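You operate a simulated robot arm through the tools that you are given. There is no shell and no other tool. Be economical: measure what you need, move in short steps, check, and stop when the job is done.

You run a simulated two-armed robot. Do the job below in one go: nothing can be reset, and whatever is moved stays where it is left.

TASK
Pick up the red-banded tall carton with one hand, pass it to the other hand and put it on the green table. Set down upright: red-banded tall carton.

Only the result counts: the job must be done as asked and must still hold three seconds after the hand-in. Knocking over, shifting, dropping, spilling or breaking anything else fails it.

THE ROBOT
Two 7-joint arms with two-finger parallel grippers on one trunk, on a base that drives. Base frame: it is fixed to the floor where the robot stands at the start and does not move with it; the origin is under the middle of the robot, x ahead of it, y to its left, z up. Readings come in mm, degrees, newtons and seconds.
The left shoulder is at the start at [70, 134, 1126], the right one opposite. With the tool pointing down near the work surface each hand reaches from about 100 to 640 mm from the robot's upright axis, wherever it stands, measured 20 degrees to its own side. Places, roughly: green table [800, 4100, 800]. Payload 1.57 kg a hand.
The TCP of each hand is the grasp point between the finger pads, 30 mm short of the fingertips. In the tool frame z runs along the fingers and y along their closing line. The gripper opens to 80 mm. The fingers are 17 mm wide and 12 mm thick; the gripper's body (40 by 82 mm) begins 80 mm behind the TCP.
Orientation is that of the tool frame in the base frame, as a unit quaternion [x, y, z, w]. With the fingers straight down and closing along the base's y, the tool's x points along the base's -x, its y along +y and its z along -z.

THE INTERFACE
- The arms move only by the tool drive_tool. It takes "left_steps", "right_steps" or both (then of equal length, played together; a hand with none holds still); each is one flat list of numbers, 7 for each row, row after row: the turn, a rotation vector about the base's x, y, z in degrees, then the shift along the base's x, y, z in mm, then the gripper command, from -1 (shut) to 1 (fully open), values between in proportion. In form: [wx, wy, wz, x, y, z, hand, wx, wy, wz, x, y, z, hand, ...]. A call has 1 to 20 rows; each row shifts and turns the commanded pose from where the row before left it. Rows are played at 5 a second. More than 50 mm and 8.6 degrees between two rows, or a gripper value outside its range, and nothing of the call is played. A pose out of reach is approached as far as the arm can. The call stops where the force on the tool passes 40 N (or 10 N more than at its start, if that is more) or the arm is blocked; 0.2 s more then pass. Each finger travels about 153 mm/s and halts on what it meets, pressing with about 38 N; the grip force reading is that of the motor and also rises with nothing between the fingers. The clock runs only during rows and for 0.2 s after the last one: add rows that do not move to give the fingers time. The reply holds the time, the measured pose of the TCP, the force on the tool along the base axes, the opening and the grip force, in the units named above and with some noise, with the torque about the TCP (base axes, N m) and any sound that the robot's microphone picked up, and new pictures: "pictures" is both (left out), scene, wrist or none (wrist: the cameras of the hands that moved).
- Cameras (640 x 400 px; columns grow to the right, rows downward): "scene" is now at [126.7, 47.9, 1360.9]; the picture's right is [0.54, -0.84, 0.00], its down [-0.44, -0.28, -0.85] and it looks along [0.72, 0.46, -0.52] (base axes); focal length 283 px, centre (320, 200). "left" rides on the left gripper at [72, 7, -122] in its tool frame; the picture's right is [-0.09, 1.00, 0.00], its down [-0.84, -0.08, -0.54] and it looks along [-0.54, -0.05, 0.84] (tool axes); focal length 238 px, centre (320, 200). "right" rides on the right gripper at [72, -7, -122] in its tool frame; the picture's right is [0.09, 1.00, 0.00], its down [-0.84, 0.08, -0.54] and it looks along [-0.54, 0.05, 0.84] (tool axes); focal length 238 px, centre (320, 200). There is no depth. A picture from a camera that has moved, and an enlarged one, comes with that camera's place and axes in the base frame and with its lens.
- lift_body(by): slides the trunk up (or, below 0, down) by that many mm; the arms and the scene camera ride with it, the base frame stays. It gives what a move gives, with no picture.
- steer(legs): drives the robot by 1 to 6 legs, each [ahead, left, turn to the left] in mm, mm and degrees, along the robot's own axes; the way and the turn of a leg run together, so that a leg with both is an arc; at most 1500 mm and 180 degrees a leg. The arms and the cameras ride along, it lands a little off, and it stops where it bumps. It gives what a move gives, and a new picture of the scene camera.
- head_to(pan, tilt): turns the head with the scene camera to pan (to the left, within 86 degrees either way) and tilt (down, from -29 to 69), counted from straight ahead of the robot. It gives what a move gives, and a new picture of the scene camera.
- close_up(camera, box): a new picture of the part [left, top, right, bottom] of that camera's present view, enlarged. The clock stands still meanwhile.
- sign_off(): hands the job in; it is judged then, once.

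Work in short steps. Places have to be worked out from the pictures, the camera data and where the tool is seen: move nearer, look again, correct. Check each grasp and each placing, and mend what went wrong. You have 120 turns and 260 pictures in all, those below and enlarged ones among them. Open the grippers and draw the arms clear of the work before you hand the job in, unless the task says otherwise; then end with one line.

The tools are called as name(argument=value, ...) on one line, values as JSON. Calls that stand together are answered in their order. drive_tool: Moves the arms, as the interface text tells. Its arguments: {"type":"object","properties":{"left_steps":{"type":"array","items":{"type":"number"}},"right_steps":{"type":"array","items":{"type":"number"}},"pictures":{"type":"string","enum":["both","scene","wrist","none"]}},"required":[]} The other tools are called the same way: lift_body (by) slides the trunk up or down; steer (legs) drives the base; head_to (pan, tilt) turns the head that bears the scene camera; close_up (camera, box) takes an enlarged picture of a part of a camera's view; sign_off () hands the job in.

At the start:

```text
t: 0.0
left_tool_pos: [348.8, 370.9, 1190.8]
left_tcp_rot: [0.0, 1.0, 0.0, 0.001]
left_wrist_force: [-0.8, 0.9, 0.8]
left_torque: [-0.02, 0.01, -0.01]
left_gripper_width: 79.9
left_gripper_force: 0.1
right_tool_pos: [389.5, -10.7, 1110.5]
right_tcp_rot: [0.0, 1.0, 0.0, 0.0]
right_wrist_force: [0.3, 0.9, -0.4]
right_torque: [0.02, 0.01, 0.02]
right_gripper_width: 80.0
right_gripper_force: 0.1
trunk travel left (down, up): [-700.0, 240.0]
robot x, y, heading: [-1.9, -2.8, -0.0]
head pan, tilt: [32.4, 31.4]
```

scene: 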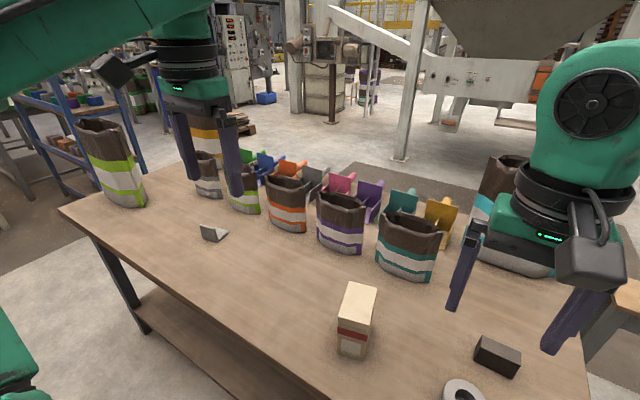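
right: 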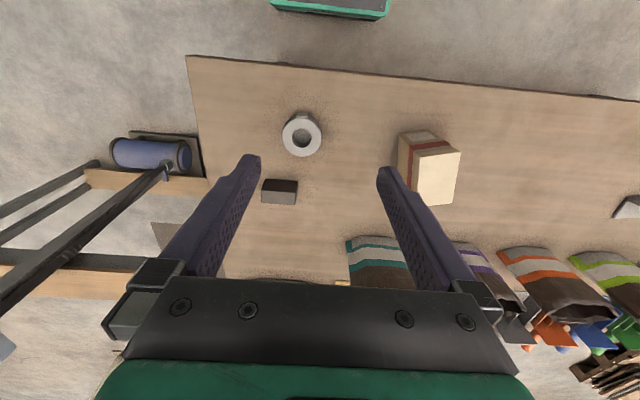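
left: 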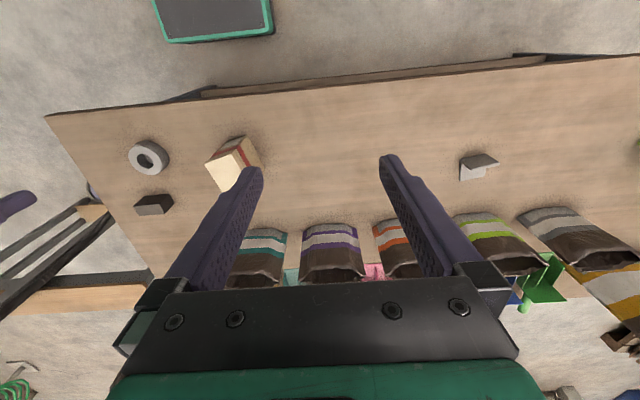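

The carton stands near (460, 178) and is roughly 140 mm tall. I'll enlarge the views to measure it better.

close_up(camera="scene", box=[300, 270, 420, 370])

close_up(camera="right", box=[370, 110, 490, 220])

```text
4.00 times, centred on (360, 320) of scene
camera zoom: at [126.7, 47.9, 1360.9], right [0.54, -0.84, 0.0], down [-0.44, -0.28, -0.85], along [0.72, 0.46, -0.52], focal length 1132 px, centre (160, -280)
```

zoom: 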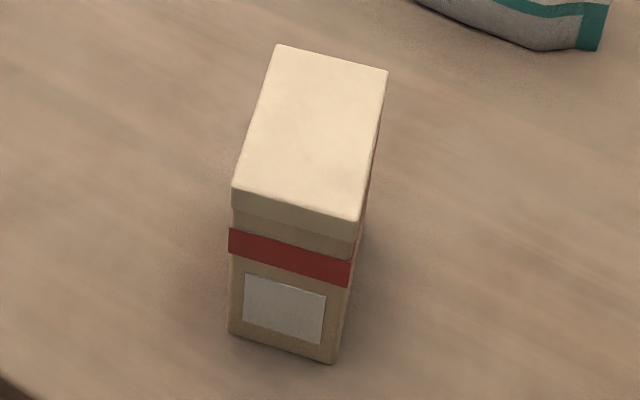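

```text
3.64 times, centred on (430, 165) of right
camera zoom: at [318.0, -16.7, 1232.6], right [-0.09, 1.0, 0.0], down [0.84, 0.08, 0.54], along [0.54, 0.05, -0.84], focal length 867 px, centre (-80, 327)
```

zoom: 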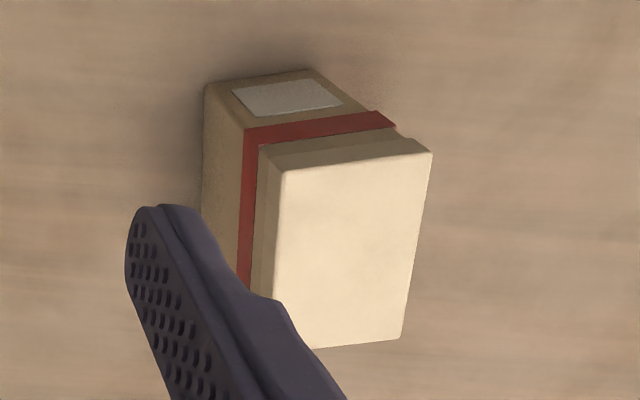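

The carton is about 57 × 91 mm and 117 mm tall, centred near (484, 186) with a yaw of about 16°. The left hand will pick it from above, gripping a bit toward the robot side so the right hand has room to take it later. First I move the left hand above it and the right hand out of the way.

drive_tool(left_steps=[0, 0, 2.6, 20, -31.5, -32, 1, 0, 0, 2.6, 20, -31.5, -32, 1, 0, 0, 2.6, 20, -31.5, -32, 1, 0, 0, 2.6, 20, -31.5, -32, 1, 0, 0, 2.6, 20, -31.5, -32, 1, 0, 0, 2.6, 20, -31.5, -32, 1, 0, 0, 0, 0, 0, 0, 1], right_steps=[0, 0, 0, 0, -35, 0, 1, 0, 0, 0, 0, -35, 0, 1, 0, 0, 0, 0, -35, 0, 1, 0, 0, 0, 0, -35, 0, 1, 0, 0, 0, 0, -35, 0, 1, 0, 0, 0, 0, -35, 0, 1, 0, 0, 0, 0, 0, 0, 1])

```text
t: 1.6
left_tool_pos: [469.6, 182.2, 998.0]
left_tcp_rot: [-0.136, 0.991, -0.001, 0.0]
left_wrist_force: [-0.2, -0.4, 0.2]
left_torque: [-0.02, -0.02, 0.0]
left_gripper_width: 80.0
left_gripper_force: 0.1
right_tool_pos: [387.8, -219.3, 1111.1]
right_tcp_rot: [0.001, 1.0, -0.001, 0.001]
right_wrist_force: [-0.2, 0.0, -0.1]
right_torque: [-0.03, -0.03, 0.0]
right_gripper_width: 79.8
right_gripper_force: 0.0
trunk travel left (down, up): [-700.0, 240.0]
robot x, y, heading: [3.5, 2.4, -0.0]
head pan, tilt: [32.4, 31.4]
camera scene: at [126.1, 49.2, 1360.9], right [0.54, -0.84, 0.0], down [-0.44, -0.28, -0.85], along [0.72, 0.46, -0.52], focal length 283 px, centre (320, 200)
camera right: at [316.8, -225.6, 1233.7], right [-0.09, 1.0, 0.0], down [0.84, 0.08, 0.54], along [0.54, 0.05, -0.84], focal length 238 px, centre (320, 200)
camera left: at [398.9, 170.1, 1120.2], right [-0.18, 0.98, 0.0], down [0.83, 0.15, 0.54], along [0.53, 0.1, -0.84], focal length 238 px, centre (320, 200)
```

scene: 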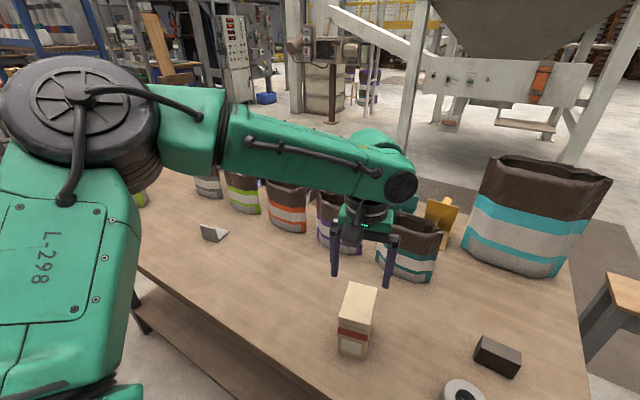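
right: 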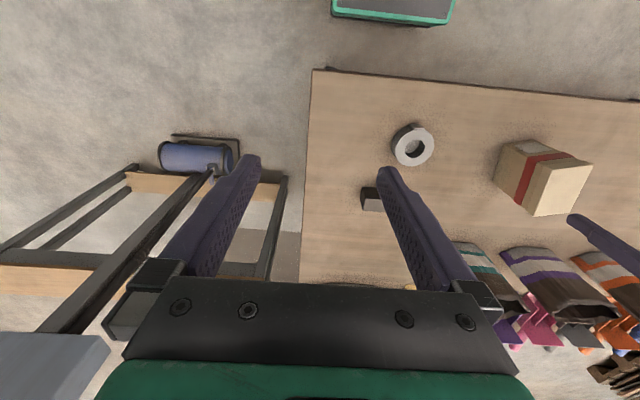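
left: 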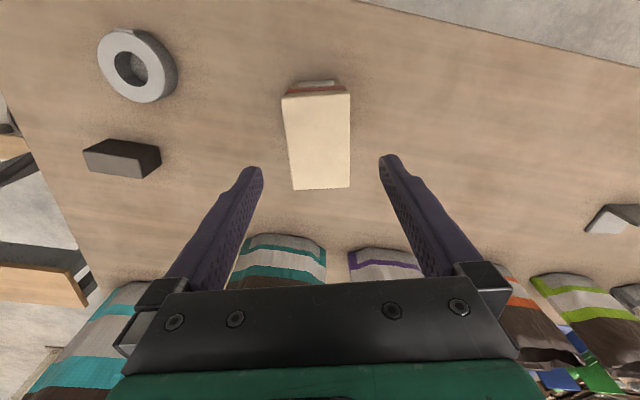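

From the wrist view the carton's top is centred near (479, 185), with a yaw of about 14° and a width of about 60 mm. I fine-align and come down until the fingertips are just above the top.

drive_tool(left_steps=[0, 0, -1.6, -6, -1.4, -18, 1, 0, 0, 0, 0, 0, -40, 1, 0, 0, 0, 0, 0, 0, 1])

```text
t: 2.4
left_tool_pos: [463.1, 180.2, 939.4]
left_tcp_rot: [-0.121, 0.993, 0.0, -0.001]
left_wrist_force: [-0.2, 0.0, -0.6]
left_torque: [0.0, 0.02, 0.0]
left_gripper_width: 80.0
left_gripper_force: 0.0
right_tool_pos: [389.5, -220.1, 1111.6]
right_tcp_rot: [0.0, 1.0, 0.001, 0.0]
right_wrist_force: [-0.1, 0.0, 0.3]
right_torque: [0.04, -0.02, -0.03]
right_gripper_width: 80.0
right_gripper_force: 0.0
trunk travel left (down, up): [-700.0, 240.0]
robot x, y, heading: [2.6, -1.9, 0.1]
head pan, tilt: [32.4, 31.4]
camera scene: at [126.3, 47.3, 1361.0], right [0.54, -0.84, 0.0], down [-0.44, -0.28, -0.85], along [0.72, 0.46, -0.52], focal length 283 px, centre (320, 200)
camera left: at [392.3, 169.2, 1061.1], right [-0.15, 0.99, 0.0], down [0.83, 0.13, 0.54], along [0.54, 0.08, -0.84], focal length 238 px, centre (320, 200)
```

scene: 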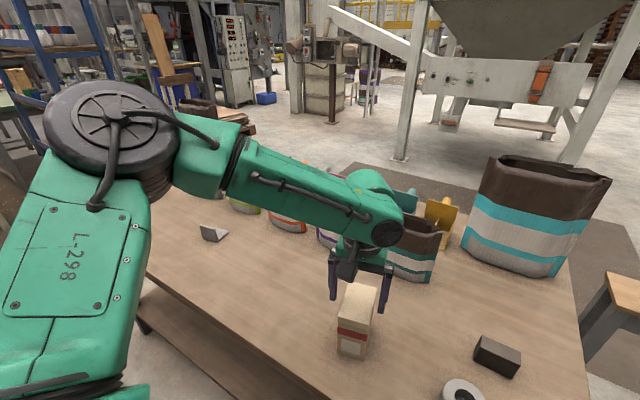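
left: 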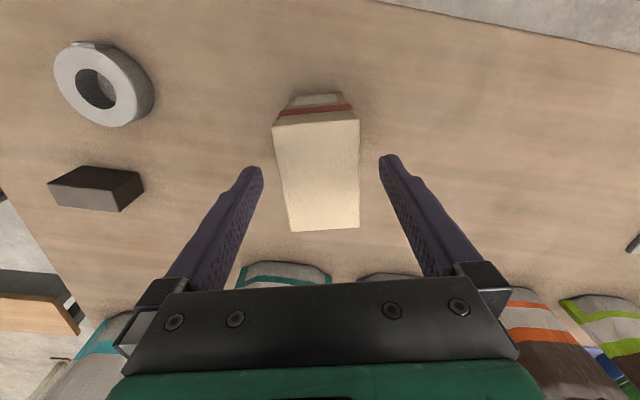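

The carton sits centred between the fingertips and square to them. I go down to TCP z≈855 and close.

drive_tool(left_steps=[0, 0, 0, 0, 0, -28, 1, 0, 0, 0, 0, 0, -28, 1, 0, 0, 0, 0, 0, -28, 1, 0, 0, 0, 0, 0, 0, 1, 0, 0, 0, 0, 0, 0, -1, 0, 0, 0, 0, 0, 0, -1, 0, 0, 0, 0, 0, 0, -1])

```text
t: 4.0
left_tool_pos: [462.0, 180.5, 856.6]
left_tcp_rot: [-0.122, 0.993, 0.0, 0.0]
left_wrist_force: [-0.7, 0.3, 0.6]
left_torque: [0.02, 0.03, -0.02]
left_gripper_width: 57.7
left_gripper_force: 38.1
right_tool_pos: [389.2, -221.0, 1110.5]
right_tcp_rot: [-0.001, 1.0, 0.0, 0.0]
right_wrist_force: [-0.2, -0.8, 0.9]
right_torque: [0.03, 0.0, -0.03]
right_gripper_width: 80.1
right_gripper_force: 0.0
trunk travel left (down, up): [-700.0, 240.0]
robot x, y, heading: [2.4, -0.2, 0.1]
head pan, tilt: [32.4, 31.4]
camera scene: at [126.9, 47.8, 1360.9], right [0.54, -0.84, 0.0], down [-0.44, -0.28, -0.85], along [0.72, 0.46, -0.52], focal length 283 px, centre (320, 200)
camera left: at [392.3, 168.7, 978.1], right [-0.15, 0.99, 0.0], down [0.83, 0.13, 0.54], along [0.54, 0.08, -0.84], focal length 238 px, centre (320, 200)
```

scene: 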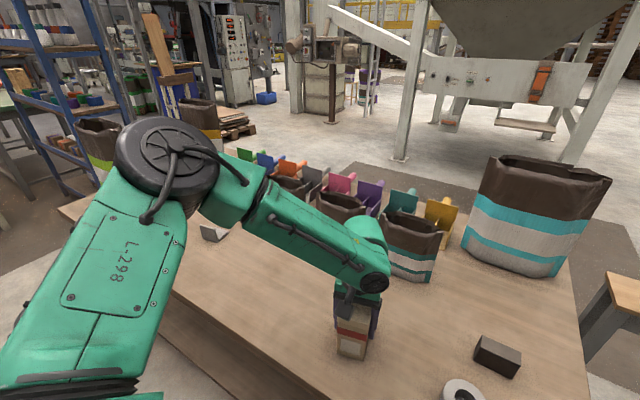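
left: 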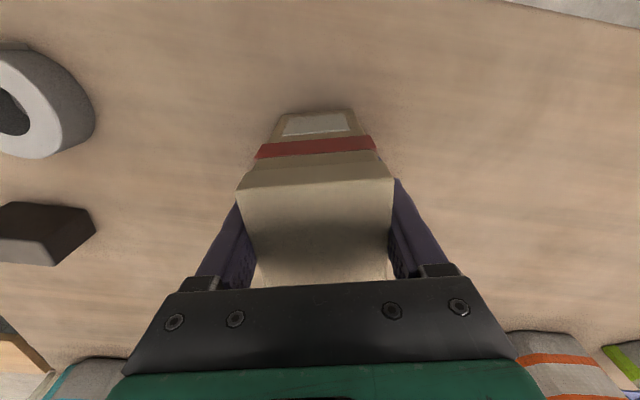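

The carton is gripped at a width of 57.7 mm. I lift it straight up.

drive_tool(left_steps=[0, 0, 0, 0, 0, 20, -1, 0, 0, 0, 0, 0, 40, -1, 0, 0, 0, 0, 0, 45, -1, 0, 0, 0, 0, 0, 45, -1, 0, 0, 0, 0, 0, 0, -1])

```text
t: 5.2
left_tool_pos: [468.5, 178.0, 1004.4]
left_tcp_rot: [-0.122, 0.993, 0.0, -0.001]
left_wrist_force: [-0.3, -0.6, -2.1]
left_torque: [0.0, -0.01, -0.02]
left_gripper_width: 57.2
left_gripper_force: 38.2
right_tool_pos: [388.4, -220.1, 1111.7]
right_tcp_rot: [0.0, 1.0, -0.001, 0.0]
right_wrist_force: [0.2, -0.5, -0.2]
right_torque: [0.01, 0.04, 0.01]
right_gripper_width: 79.9
right_gripper_force: 0.1
trunk travel left (down, up): [-700.0, 240.0]
robot x, y, heading: [-1.7, -1.0, -0.3]
head pan, tilt: [32.4, 31.4]
camera scene: at [127.4, 48.0, 1360.8], right [0.54, -0.84, 0.0], down [-0.44, -0.28, -0.85], along [0.72, 0.46, -0.52], focal length 283 px, centre (320, 200)
camera left: at [396.8, 167.1, 1127.1], right [-0.15, 0.99, 0.0], down [0.83, 0.13, 0.54], along [0.54, 0.08, -0.84], focal length 238 px, centre (320, 200)
```

scene: 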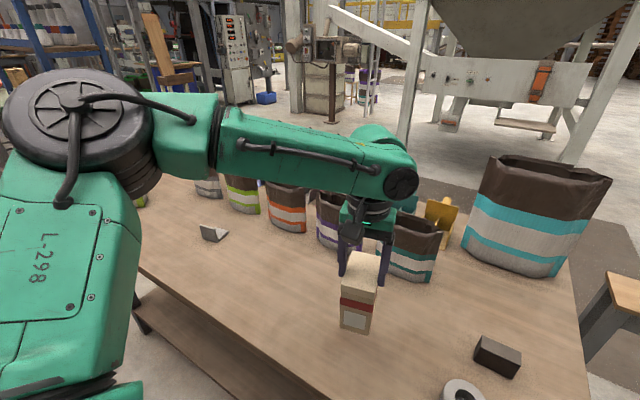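
left: 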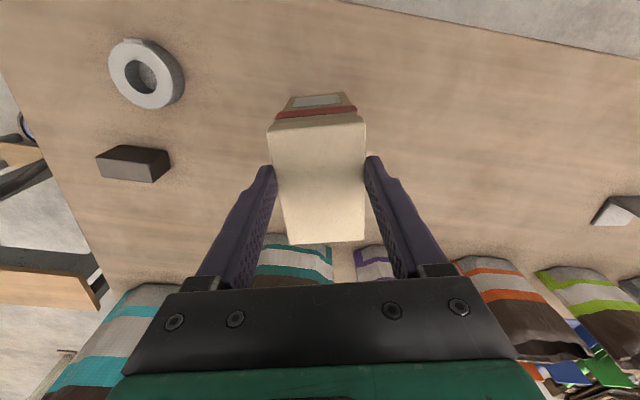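

The carton now hangs lower in the fingers than when I gripped it, so it slipped during the lift. I look closely before the clock runs on.

close_up(camera="scene", box=[310, 200, 430, 350])

close_up(camera="left", box=[220, 80, 420, 290])

```text
2.67 times, centred on (370, 275) of scene
camera zoom: at [127.4, 48.0, 1360.8], right [0.54, -0.84, 0.0], down [-0.44, -0.28, -0.85], along [0.72, 0.46, -0.52], focal length 755 px, centre (187, 0)
```

zoom: 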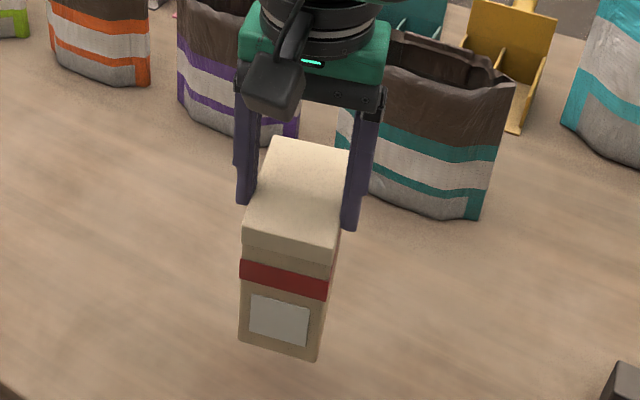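

```text
1.90 times, centred on (320, 185) of left
camera zoom: at [396.8, 167.1, 1127.1], right [-0.15, 0.99, 0.0], down [0.83, 0.13, 0.54], along [0.54, 0.08, -0.84], focal length 454 px, centre (320, 229)
```

zoom: 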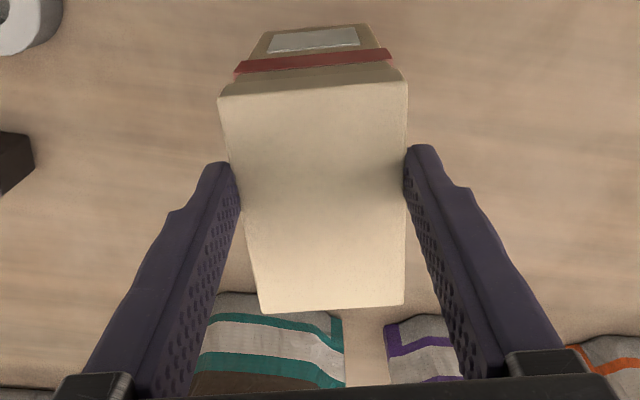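

It is still held, but only at its top, and its bottom is about 80 mm above the table. I lower it back onto the table right away.

drive_tool(left_steps=[0, 0, 0, 0, 0, -40, -1, 0, 0, 0, 0, 0, -36, -1, 0, 0, 0, 0, 0, -4, -1])

```text
t: 6.0
left_tool_pos: [465.8, 181.5, 925.0]
left_tcp_rot: [-0.121, 0.993, 0.0, 0.0]
left_wrist_force: [0.0, 0.4, -1.0]
left_torque: [0.0, -0.01, 0.02]
left_gripper_width: 57.2
left_gripper_force: 38.1
right_tool_pos: [388.1, -220.4, 1112.3]
right_tcp_rot: [0.0, 1.0, 0.0, 0.0]
right_wrist_force: [0.2, -0.1, -0.5]
right_torque: [-0.03, -0.04, -0.01]
right_gripper_width: 79.9
right_gripper_force: 0.1
trunk travel left (down, up): [-700.0, 240.0]
robot x, y, heading: [1.1, -1.0, 0.1]
head pan, tilt: [32.4, 31.4]
camera scene: at [126.3, 47.6, 1361.0], right [0.54, -0.84, 0.0], down [-0.44, -0.28, -0.85], along [0.72, 0.46, -0.52], focal length 283 px, centre (320, 200)
camera left: at [395.1, 169.9, 1047.8], right [-0.15, 0.99, 0.0], down [0.83, 0.13, 0.54], along [0.54, 0.08, -0.84], focal length 238 px, centre (320, 200)
```

scene: 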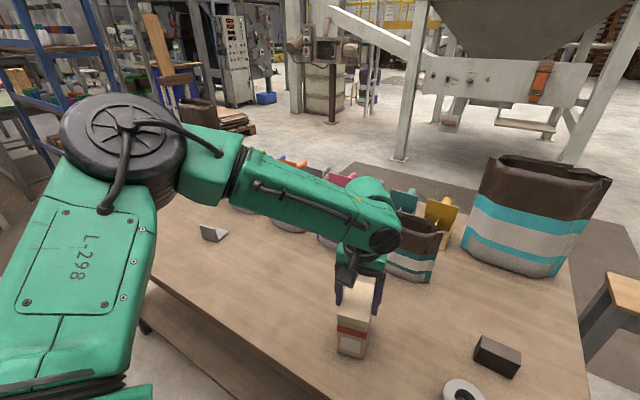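
left: 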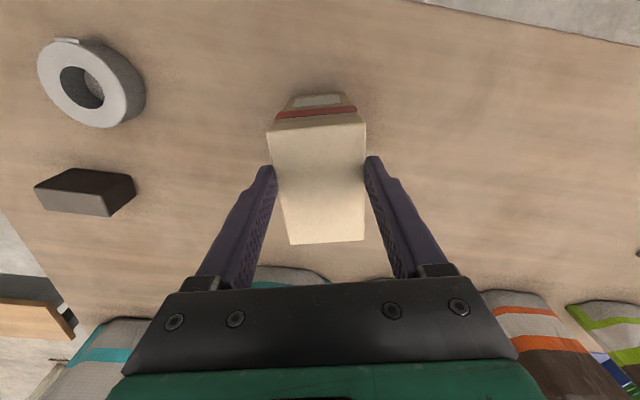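

The carton hasn't slipped any further. It slid until the pads near the tips caught the wider cap, so I think the cap was earlier held only by the finger parts behind the pads. I ease it down to touch the table, then regrip with the TCP level with the cap.

drive_tool(left_steps=[0, 0, 0, 0, 0, -3, -1, 0, 0, 0, 0, 0, -3, -1, 0, 0, 0, 0, 0, -3, -1, 0, 0, 0, 0, 0, 0, -1], pictures="wrist")

close_up(camera="scene", box=[310, 250, 430, 370])

```text
t: 7.0
left_tool_pos: [464.9, 178.7, 920.2]
left_tcp_rot: [-0.122, 0.993, 0.0, 0.003]
left_wrist_force: [3.0, 5.2, 13.3]
left_torque: [0.55, -0.04, -0.14]
left_gripper_width: 57.3
left_gripper_force: 38.0
right_tool_pos: [388.4, -220.5, 1112.4]
right_tcp_rot: [0.0, 1.0, 0.0, 0.0]
right_wrist_force: [-0.6, 0.6, 0.1]
right_torque: [0.0, 0.0, 0.0]
right_gripper_width: 79.9
right_gripper_force: 0.1
trunk travel left (down, up): [-700.0, 240.0]
robot x, y, heading: [1.2, 3.4, 0.2]
head pan, tilt: [32.4, 31.4]
camera left: at [393.2, 169.3, 1042.0], right [-0.15, 0.99, 0.0], down [0.83, 0.13, 0.55], along [0.54, 0.08, -0.84], focal length 238 px, centre (320, 200)
```

left: 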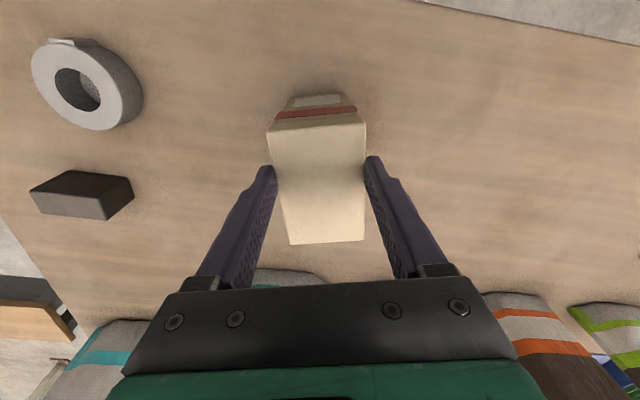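

```text
3.33 times, centred on (370, 310) of scene
camera zoom: at [125.5, 48.0, 1361.3], right [0.54, -0.84, 0.0], down [-0.44, -0.28, -0.85], along [0.72, 0.46, -0.52], focal length 944 px, centre (153, -167)
```

zoom: 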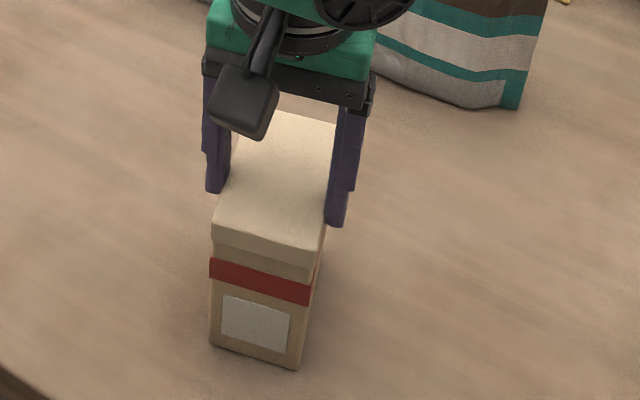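

The carton is on the table (13 N up) and didn't slip under that force. I take the pressure off, open, go down to TCP z≈884 so the pads straddle the cap, and close again.

drive_tool(left_steps=[0, 0, 0, 0, 0, 4, -1, 0, 0, 0, 0, 0, 0, 1, 0, 0, 0, 0, 0, 0, 1, 0, 0, 0, 0, 0, 0, 1], pictures="both")

```text
t: 8.0
left_tool_pos: [464.5, 179.2, 921.6]
left_tcp_rot: [-0.122, 0.993, -0.001, 0.0]
left_wrist_force: [-0.3, 0.4, -0.3]
left_torque: [0.02, 0.0, -0.03]
left_gripper_width: 80.0
left_gripper_force: 0.1
right_tool_pos: [388.4, -220.4, 1110.9]
right_tcp_rot: [0.0, 1.0, 0.0, 0.0]
right_wrist_force: [0.0, -0.5, -1.3]
right_torque: [0.02, 0.02, -0.05]
right_gripper_width: 80.0
right_gripper_force: 0.1
trunk travel left (down, up): [-700.0, 240.0]
robot x, y, heading: [0.7, 3.8, -0.1]
head pan, tilt: [32.4, 31.4]
camera scene: at [126.8, 47.7, 1360.9], right [0.54, -0.84, 0.0], down [-0.44, -0.28, -0.85], along [0.72, 0.46, -0.52], focal length 283 px, centre (320, 200)
camera left: at [393.5, 168.8, 1044.9], right [-0.15, 0.99, 0.0], down [0.83, 0.13, 0.54], along [0.54, 0.08, -0.84], focal length 238 px, centre (320, 200)
```

scene: 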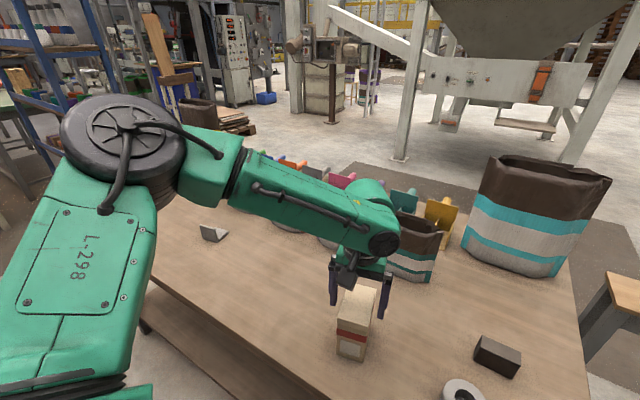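
left: 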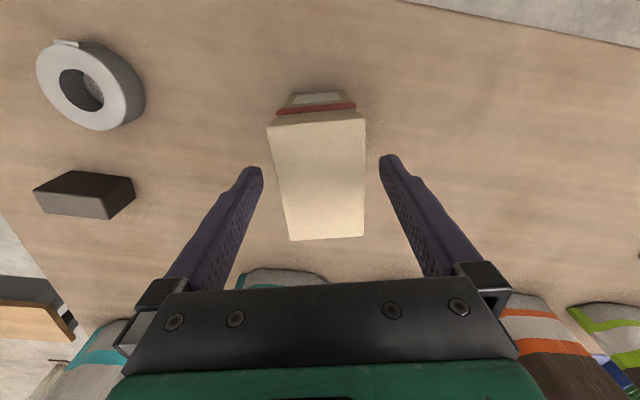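

The carton stands free and upright. I go down 36 mm, grip, and lift slowly by 20 mm to test the hold.

drive_tool(left_steps=[0, 0, 0, 0, 0, -18, 1, 0, 0, 0, 0, 0, -18, 1, 0, 0, 0, 0, 0, 0, 1, 0, 0, 0, 0, 0, 0, -1, 0, 0, 0, 0, 0, 0, -1, 0, 0, 0, 0, 0, 0, -1, 0, 0, 0, 0, 0, 0, -1, 0, 0, 0, 0, 0, 10, -1, 0, 0, 0, 0, 0, 10, -1, 0, 0, 0, 0, 0, 0, -1], pictures="both")

```text
t: 10.2
left_tool_pos: [463.4, 179.8, 904.9]
left_tcp_rot: [-0.121, 0.993, 0.0, 0.0]
left_wrist_force: [0.4, 0.9, -0.9]
left_torque: [-0.01, 0.04, 0.02]
left_gripper_width: 57.6
left_gripper_force: 37.5
right_tool_pos: [388.9, -220.1, 1111.4]
right_tcp_rot: [0.0, 1.0, 0.0, -0.001]
right_wrist_force: [0.1, 1.0, 0.0]
right_torque: [-0.03, -0.02, 0.04]
right_gripper_width: 80.1
right_gripper_force: 0.0
trunk travel left (down, up): [-700.0, 240.0]
robot x, y, heading: [-0.8, 0.4, -0.0]
head pan, tilt: [32.4, 31.4]
camera scene: at [127.2, 47.8, 1360.9], right [0.54, -0.84, 0.0], down [-0.44, -0.28, -0.85], along [0.72, 0.46, -0.52], focal length 283 px, centre (320, 200)
camera left: at [392.3, 169.4, 1028.4], right [-0.15, 0.99, 0.0], down [0.83, 0.13, 0.54], along [0.54, 0.08, -0.84], focal length 238 px, centre (320, 200)
```

scene: 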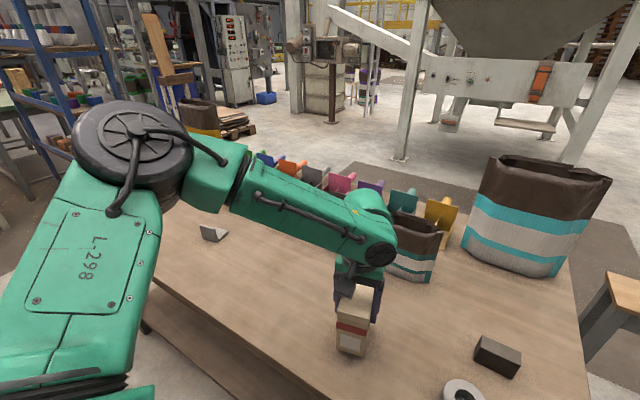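
left: 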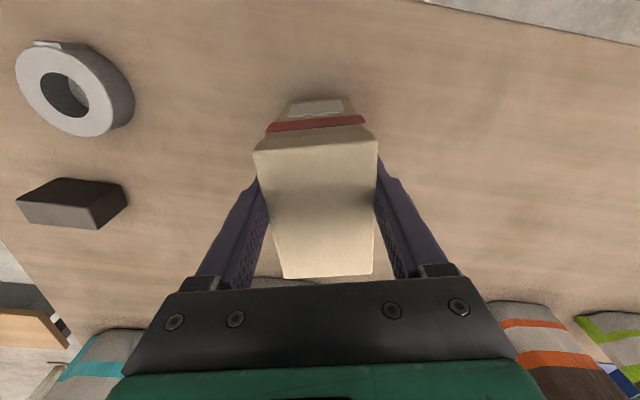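

The carton's top is still 15 mm above the TCP, so it held through that lift. I lift another 80 mm slowly and check again.

drive_tool(left_steps=[0, 0, 0, 0, 0, 10, -1, 0, 0, 0, 0, 0, 10, -1, 0, 0, 0, 0, 0, 10, -1, 0, 0, 0, 0, 0, 10, -1, 0, 0, 0, 0, 0, 10, -1, 0, 0, 0, 0, 0, 10, -1, 0, 0, 0, 0, 0, 10, -1, 0, 0, 0, 0, 0, 10, -1], pictures="both")

```text
t: 12.0
left_tool_pos: [464.0, 180.1, 985.9]
left_tcp_rot: [-0.122, 0.993, 0.0, -0.001]
left_wrist_force: [-0.4, 0.4, -1.2]
left_torque: [0.0, -0.01, 0.0]
left_gripper_width: 57.4
left_gripper_force: 37.7
right_tool_pos: [388.9, -220.9, 1111.9]
right_tcp_rot: [0.0, 1.0, 0.0, 0.0]
right_wrist_force: [0.0, -0.6, 0.7]
right_torque: [-0.03, -0.02, 0.01]
right_gripper_width: 79.9
right_gripper_force: 0.0
trunk travel left (down, up): [-700.0, 240.0]
robot x, y, heading: [1.2, 0.2, -0.0]
head pan, tilt: [32.4, 31.4]
camera scene: at [126.8, 47.8, 1360.9], right [0.54, -0.84, 0.0], down [-0.44, -0.28, -0.85], along [0.72, 0.46, -0.52], focal length 283 px, centre (320, 200)
camera left: at [392.7, 169.4, 1108.2], right [-0.15, 0.99, 0.0], down [0.83, 0.13, 0.54], along [0.54, 0.08, -0.84], focal length 238 px, centre (320, 200)
```

scene: 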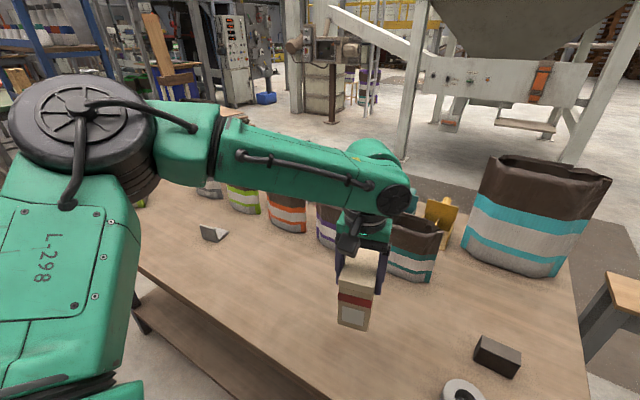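
left: 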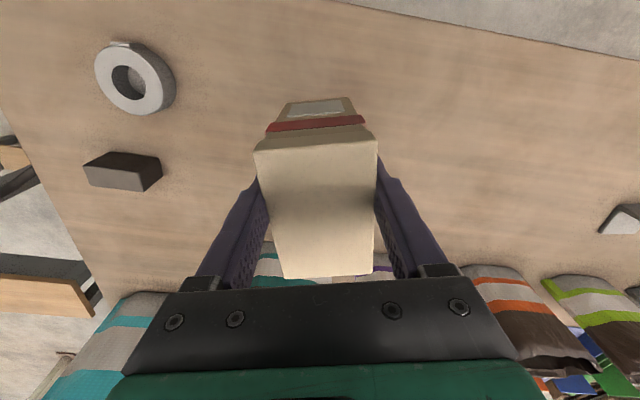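

Nothing moved in the grip (the picture is identical). Now I turn the left hand so the carton's narrow side faces forward and bring it toward the middle. The right hand turns the opposite way at the same time.

drive_tool(left_steps=[0, 0, -8, -3.4, -7.7, 5.7, -1, 0, 0, -8, -3.4, -7.7, 5.7, -1, 0, 0, -8, -3.4, -7.7, 5.7, -1, 0, 0, -8, -3.4, -7.7, 5.7, -1, 0, 0, -8, -3.4, -7.7, 5.7, -1, 0, 0, -8, -3.4, -7.7, 5.7, -1, 0, 0, -8, -3.4, -7.7, 5.7, -1, 0, 0, -8, -3.4, -7.7, 5.7, -1, 0, 0, -8, -3.4, -7.7, 5.7, -1, 0, 0, -8, -3.4, -7.7, 5.7, -1, 0, 0, -8, -3.4, -7.7, 5.7, -1, 0, 0, -8, -3.4, -7.7, 5.7, -1, 0, 0, -8, -3.4, -7.7, 5.7, -1, 0, 0, 0, 0, 0, 0, -1], right_steps=[0, 0, 6.92, 0, 0, 0, 1, 0, 0, 6.92, 0, 0, 0, 1, 0, 0, 6.92, 0, 0, 0, 1, 0, 0, 6.92, 0, 0, 0, 1, 0, 0, 6.92, 0, 0, 0, 1, 0, 0, 6.92, 0, 0, 0, 1, 0, 0, 6.92, 0, 0, 0, 1, 0, 0, 6.92, 0, 0, 0, 1, 0, 0, 6.92, 0, 0, 0, 1, 0, 0, 6.92, 0, 0, 0, 1, 0, 0, 6.92, 0, 0, 0, 1, 0, 0, 6.92, 0, 0, 0, 1, 0, 0, 6.92, 0, 0, 0, 1, 0, 0, 0, 0, 0, 0, 1])

head_to(pan=0, tilt=40)

```text
t: 15.0
left_tool_pos: [420.6, 80.0, 1060.5]
left_tcp_rot: [0.708, 0.706, 0.0, 0.0]
left_wrist_force: [0.2, 0.5, -0.7]
left_torque: [0.03, 0.0, -0.04]
left_gripper_width: 57.3
left_gripper_force: 37.8
right_tool_pos: [227.5, -65.4, 1072.8]
right_tcp_rot: [-0.707, 0.707, 0.0, 0.0]
right_wrist_force: [-0.3, -0.3, -0.6]
right_torque: [-0.02, 0.02, 0.03]
right_gripper_width: 79.8
right_gripper_force: 0.0
right hand out of reach, approached as far as the arm can: row 5, 6, 7, 8, 9, 10, 11, 12, 13
trunk travel left (down, up): [-700.0, 240.0]
robot x, y, heading: [2.0, 0.5, 0.1]
head pan, tilt: [32.4, 31.4]
camera scene: at [127.0, 47.4, 1360.9], right [0.54, -0.84, 0.0], down [-0.44, -0.28, -0.85], along [0.72, 0.46, -0.52], focal length 283 px, centre (320, 200)
camera right: at [235.1, -137.2, 1195.0], right [-1.0, -0.09, 0.0], down [-0.08, 0.84, 0.54], along [-0.05, 0.54, -0.84], focal length 238 px, centre (320, 200)
camera left: at [428.1, 151.8, 1182.8], right [1.0, -0.09, 0.0], down [-0.08, -0.84, 0.54], along [-0.05, -0.54, -0.84], focal length 238 px, centre (320, 200)
```

scene: 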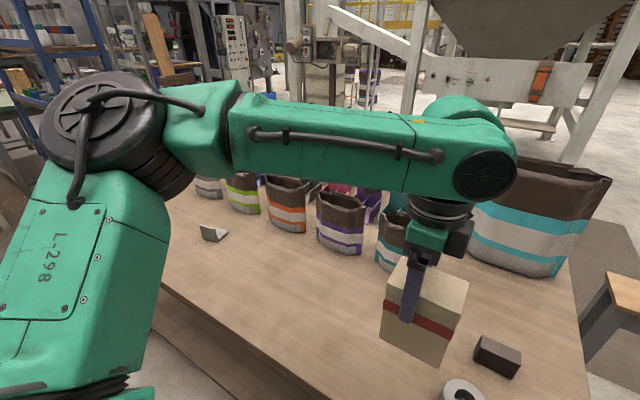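
right: 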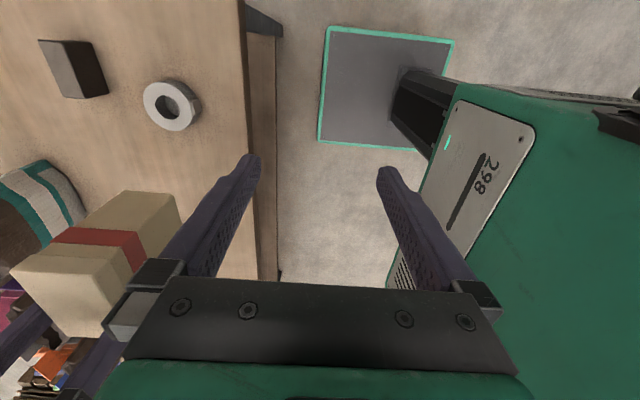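
left: 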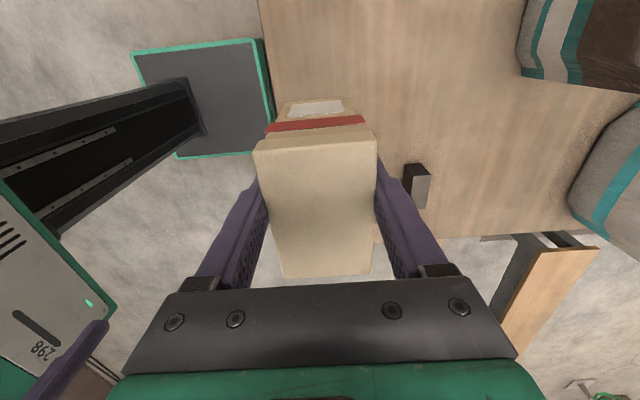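

```text
t: 16.0
left_tool_pos: [422.4, 79.7, 1060.2]
left_tcp_rot: [0.707, 0.707, -0.001, 0.0]
left_wrist_force: [-0.4, 0.4, -1.9]
left_torque: [0.03, 0.0, 0.05]
left_gripper_width: 57.4
left_gripper_force: 38.1
right_tool_pos: [228.1, -66.1, 1072.2]
right_tcp_rot: [-0.706, 0.708, 0.0, 0.001]
right_wrist_force: [-0.3, 0.3, 0.3]
right_torque: [0.0, 0.03, 0.0]
right_gripper_width: 80.1
right_gripper_force: 0.1
trunk travel left (down, up): [-700.0, 240.0]
robot x, y, heading: [-2.0, -2.2, 0.2]
head pan, tilt: [0.0, 40.0]
camera scene: at [136.0, -0.1, 1347.8], right [0.0, -1.0, 0.0], down [-0.64, 0.0, -0.77], along [0.77, 0.0, -0.64], focal length 283 px, centre (320, 200)
```

scene: 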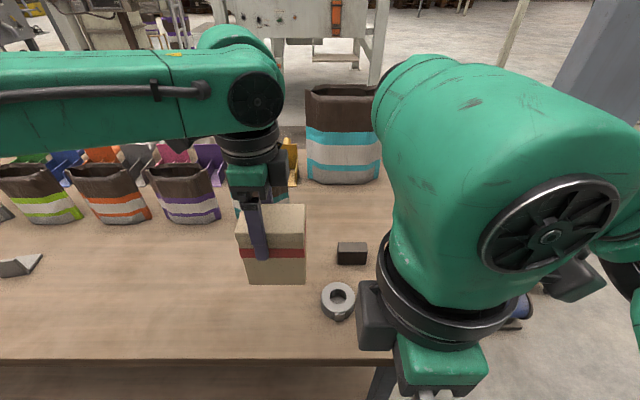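

The right hand couldn't hold that turn out at y=-220, so its reachable zone there is nearer the middle. I'll test the same orientation at the mirror of the left hand's place, (420, -110).

drive_tool(right_steps=[0, 0, 0, 38, -10, 0, 1, 0, 0, 0, 38, -9, 0, 1, 0, 0, 0, 38, -9, 0, 1, 0, 0, 0, 38, -9, 0, 1, 0, 0, 0, 38, -9, 0, 1, 0, 0, 0, 0, 0, 0, 1], pictures="scene")

```text
t: 17.4
left_tool_pos: [420.6, 80.5, 1060.7]
left_tcp_rot: [0.707, 0.707, 0.0, -0.001]
left_wrist_force: [-0.5, 0.3, -0.7]
left_torque: [0.01, -0.01, 0.0]
left_gripper_width: 57.6
left_gripper_force: 38.7
right_tool_pos: [239.7, -43.3, 1061.8]
right_tcp_rot: [-0.707, 0.708, 0.001, 0.0]
right_wrist_force: [-0.2, 0.3, 0.3]
right_torque: [0.01, -0.02, 0.06]
right_gripper_width: 79.9
right_gripper_force: 0.2
right hand out of reach, approached as far as the arm can: row 1, 2, 3, 4, 5
trunk travel left (down, up): [-700.0, 240.0]
robot x, y, heading: [1.8, 4.0, 0.0]
head pan, tilt: [0.0, 40.0]
camera scene: at [136.0, -0.3, 1347.8], right [0.0, -1.0, 0.0], down [-0.64, 0.0, -0.77], along [0.77, 0.0, -0.64], focal length 283 px, centre (320, 200)
```

scene: 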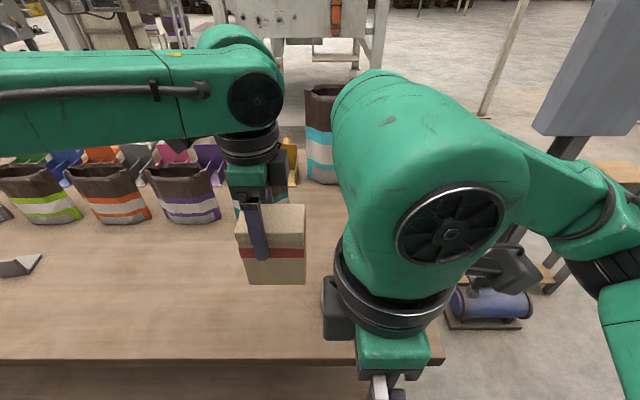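

That wrist direction is at its limit. I turn the right hand back to where it was and will try the opposite turn.

drive_tool(right_steps=[0, 0, -8, 0, -6, 0, 1, 0, 0, -8, 0, -6, 0, 1, 0, 0, -8, 0, -6, 0, 1, 0, 0, -8, 0, -6, 0, 1, 0, 0, -8, 0, -6, 0, 1, 0, 0, -8, 0, -6, 0, 1, 0, 0, -8, 0, -6, 0, 1, 0, 0, -8, 0, -6, 0, 1, 0, 0, -8, 0, -6, 0, 1, 0, 0, -8, 0, -6, 0, 1, 0, 0, -8, 0, -6, 0, 1, 0, 0, 0, 0, 0, 0, 1], pictures="scene")

```text
t: 20.0
left_tool_pos: [421.0, 80.1, 1059.8]
left_tcp_rot: [0.707, 0.707, 0.0, 0.0]
left_wrist_force: [-0.3, 0.2, -1.4]
left_torque: [0.05, 0.02, 0.0]
left_gripper_width: 57.5
left_gripper_force: 38.2
right_tool_pos: [238.5, -108.5, 1061.2]
right_tcp_rot: [-0.016, 1.0, 0.0, -0.001]
right_wrist_force: [-0.3, -0.3, -0.6]
right_torque: [-0.01, 0.01, 0.02]
right_gripper_width: 80.0
right_gripper_force: 0.0
trunk travel left (down, up): [-700.0, 240.0]
robot x, y, heading: [1.6, -2.5, -0.1]
head pan, tilt: [0.0, 40.0]
camera scene: at [136.1, -0.1, 1347.8], right [0.0, -1.0, 0.0], down [-0.64, 0.0, -0.77], along [0.77, 0.0, -0.64], focal length 283 px, centre (320, 200)
```

scene: 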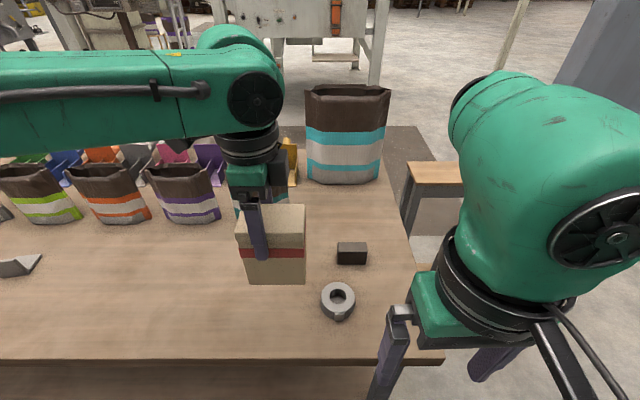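

Each call starts from the measured pose, and the right hand is back to normal. I move it forward and then turn it the other way by 88°.

drive_tool(right_steps=[0, 0, 0, 40, -25, 0, 1, 0, 0, 0, 40, -25, 0, 1, 0, 0, 0, 40, -25, 0, 1, 0, 0, 0, 40, -20, 0, 1, 0, 0, -8, 0, 0, 0, 1, 0, 0, -8, 0, 0, 0, 1, 0, 0, -8, 0, 0, 0, 1, 0, 0, -8, 0, 0, 0, 1, 0, 0, -8, 0, 0, 0, 1, 0, 0, -8, 0, 0, 0, 1, 0, 0, -8, 0, 0, 0, 1, 0, 0, -8, 0, 0, 0, 1, 0, 0, -8, 0, 0, 0, 1, 0, 0, -8, 0, 0, 0, 1, 0, 0, -8, 0, 0, 0, 1, 0, 0, 0, 0, 0, 0, 1], pictures="scene")

```text
t: 23.4
left_tool_pos: [421.6, 79.2, 1059.3]
left_tcp_rot: [0.707, 0.707, -0.001, 0.0]
left_wrist_force: [1.1, 0.4, -0.5]
left_torque: [0.02, 0.01, -0.02]
left_gripper_width: 57.6
left_gripper_force: 38.3
right_tool_pos: [397.5, -203.8, 1061.1]
right_tcp_rot: [0.684, 0.73, 0.0, 0.0]
right_wrist_force: [-1.1, 0.1, -0.3]
right_torque: [-0.01, 0.01, 0.01]
right_gripper_width: 80.1
right_gripper_force: 0.1
trunk travel left (down, up): [-700.0, 240.0]
robot x, y, heading: [0.6, -0.7, -0.1]
head pan, tilt: [0.0, 40.0]
camera scene: at [136.0, -0.3, 1347.8], right [0.0, -1.0, 0.0], down [-0.64, 0.0, -0.77], along [0.77, 0.0, -0.64], focal length 283 px, centre (320, 200)
```

scene: 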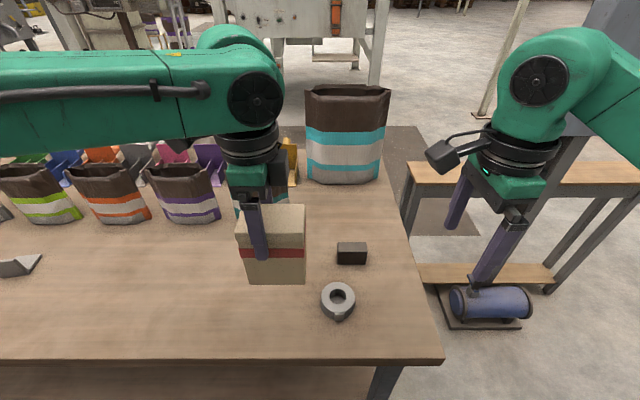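

That direction works. I finish the yaw and tilt the right hand 60° so its fingers point toward the carton's near end, then bring it to a stand-off point.

drive_tool(right_steps=[0, 0, -3.7, 3, 10, 0, 1, 8.5, 0, 0, 3, 16, 0, 1, 8.5, 0, 0, 3, 16, 0, 1, 8.5, 0, 0, 3, 16, 0, 1, 8.5, 0, 0, 3, 16, 0, 1, 8.5, 0, 0, 3, 16, 0, 1, 8.5, 0, 0, 3, 16, 0, 1, 8.5, 0, 0, 3, 16, 0, 1, 0, 0, 0, 0, 0, 0, 1], pictures="both")

```text
t: 25.4
left_tool_pos: [422.0, 80.0, 1059.8]
left_tcp_rot: [0.708, 0.706, 0.0, -0.001]
left_wrist_force: [0.1, -1.3, -1.1]
left_torque: [-0.03, 0.0, -0.03]
left_gripper_width: 57.5
left_gripper_force: 38.5
right_tool_pos: [420.3, -83.0, 1060.9]
right_tcp_rot: [0.612, 0.615, 0.352, -0.351]
right_wrist_force: [-0.7, -0.6, -0.4]
right_torque: [0.01, -0.05, -0.01]
right_gripper_width: 80.2
right_gripper_force: 0.1
trunk travel left (down, up): [-700.0, 240.0]
robot x, y, heading: [0.4, -0.5, -0.0]
head pan, tilt: [0.0, 40.0]
camera scene: at [135.9, -0.2, 1347.8], right [0.0, -1.0, 0.0], down [-0.64, 0.0, -0.77], along [0.77, 0.0, -0.64], focal length 283 px, centre (320, 200)
camera right: at [413.9, -150.5, 1184.6], right [1.0, 0.05, 0.08], down [0.08, -0.89, -0.45], along [0.05, 0.45, -0.89], focal length 238 px, centre (320, 200)
```

scene: 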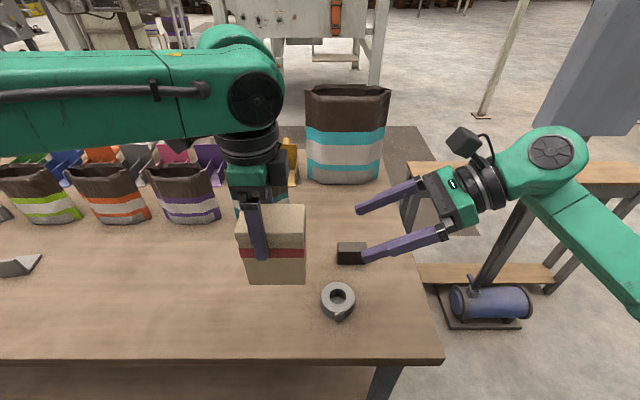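
right: 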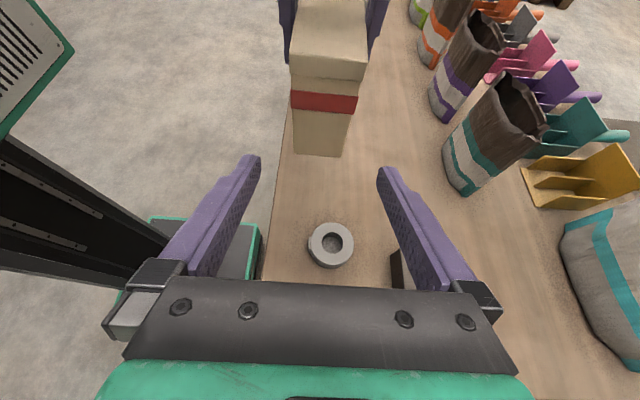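

The right hand reaches well and lines up with the carton in x. I advance along its own axis, stopping with the fingertips just around the carton's end to check clearance.

drive_tool(right_steps=[0, 0, 0, 0, 0, 8, 1, 0, 0, 0, 0, 26, -15, 1, 0, 0, 0, 0, 26, -15, 1, 0, 0, 0, 0, 22, -12.7, 1, 0, 0, 0, 0, 0, 0, 1], pictures="both")

```text
t: 26.6
left_tool_pos: [421.6, 79.9, 1059.9]
left_tcp_rot: [0.707, 0.707, 0.0, 0.0]
left_wrist_force: [-0.1, -0.2, -2.4]
left_torque: [-0.01, 0.04, -0.01]
left_gripper_width: 57.4
left_gripper_force: 37.9
right_tool_pos: [421.3, -9.3, 1026.8]
right_tcp_rot: [0.612, 0.616, 0.351, -0.351]
right_wrist_force: [0.4, 0.4, 0.4]
right_torque: [0.0, -0.02, 0.02]
right_gripper_width: 80.2
right_gripper_force: 0.1
trunk travel left (down, up): [-700.0, 240.0]
robot x, y, heading: [-0.8, 1.4, -0.2]
head pan, tilt: [0.0, 40.0]
camera scene: at [135.9, -0.6, 1347.8], right [0.0, -1.0, 0.0], down [-0.64, 0.0, -0.77], along [0.77, 0.0, -0.64], focal length 283 px, centre (320, 200)
camera right: at [415.1, -77.3, 1149.7], right [1.0, 0.05, 0.08], down [0.08, -0.89, -0.45], along [0.05, 0.45, -0.89], focal length 238 px, centre (320, 200)
```

scene: 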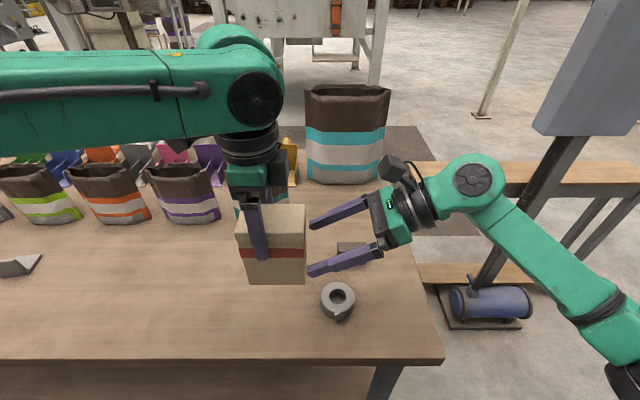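
right: 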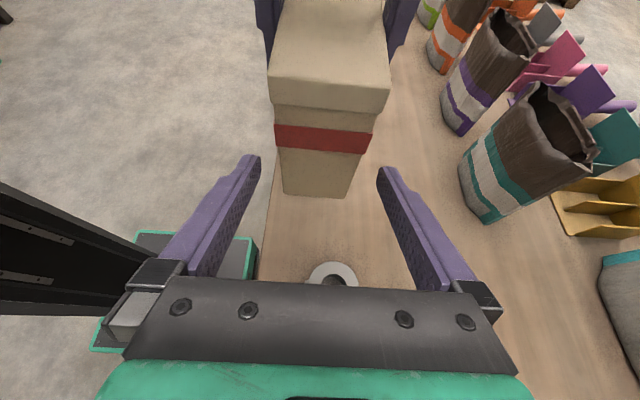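

The carton lies centred between the fingers. I go the remaining 68 mm and look before closing.

drive_tool(right_steps=[0, 0, 0, 0, 20, -11.6, 1, 0, 0, 0, 0, 20, -11.6, 1, 0, 0, 0, 0, 19, -11.6, 1, 0, 0, 0, 0, 0, 0, 1], pictures="both")

close_up(camera="scene", box=[200, 140, 440, 300])

```text
t: 27.6
left_tool_pos: [421.3, 80.6, 1059.9]
left_tcp_rot: [0.707, 0.707, 0.0, 0.0]
left_wrist_force: [-0.1, -0.1, -1.8]
left_torque: [0.04, 0.01, 0.01]
left_gripper_width: 57.6
left_gripper_force: 37.9
right_tool_pos: [422.9, 49.1, 992.0]
right_tcp_rot: [0.612, 0.616, 0.351, -0.351]
right_wrist_force: [0.3, 0.5, 0.6]
right_torque: [-0.01, 0.0, -0.02]
right_gripper_width: 80.1
right_gripper_force: 0.1
trunk travel left (down, up): [-700.0, 240.0]
robot x, y, heading: [2.2, 1.1, 0.1]
head pan, tilt: [0.0, 40.0]
camera scene: at [135.9, -0.5, 1347.8], right [0.0, -1.0, 0.0], down [-0.64, 0.0, -0.77], along [0.77, 0.0, -0.64], focal length 283 px, centre (320, 200)
camera right: at [416.5, -18.6, 1115.5], right [1.0, 0.05, 0.08], down [0.08, -0.89, -0.45], along [0.05, 0.45, -0.89], focal length 238 px, centre (320, 200)
```

scene: 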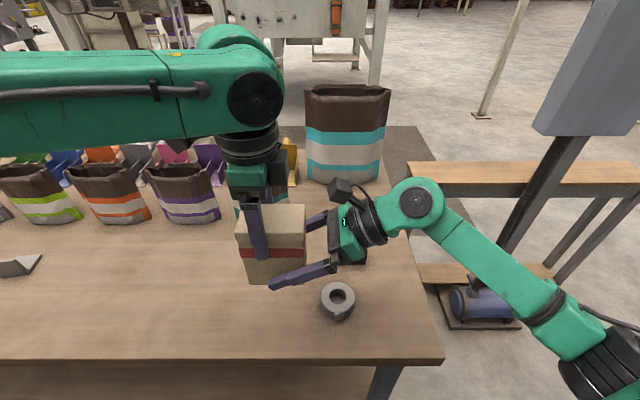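
right: 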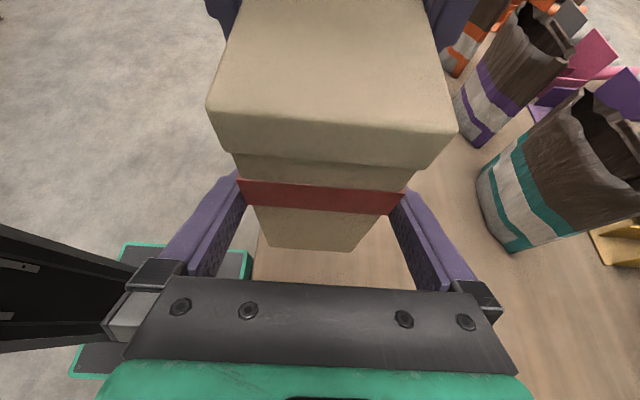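

```text
2.50 times, centred on (320, 220) of scene
camera zoom: at [135.9, -0.5, 1347.8], right [0.0, -1.0, 0.0], down [-0.64, 0.0, -0.77], along [0.77, 0.0, -0.64], focal length 708 px, centre (320, 150)
```

zoom: 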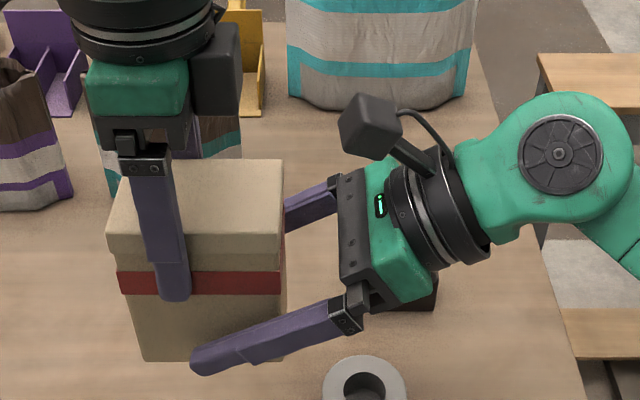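

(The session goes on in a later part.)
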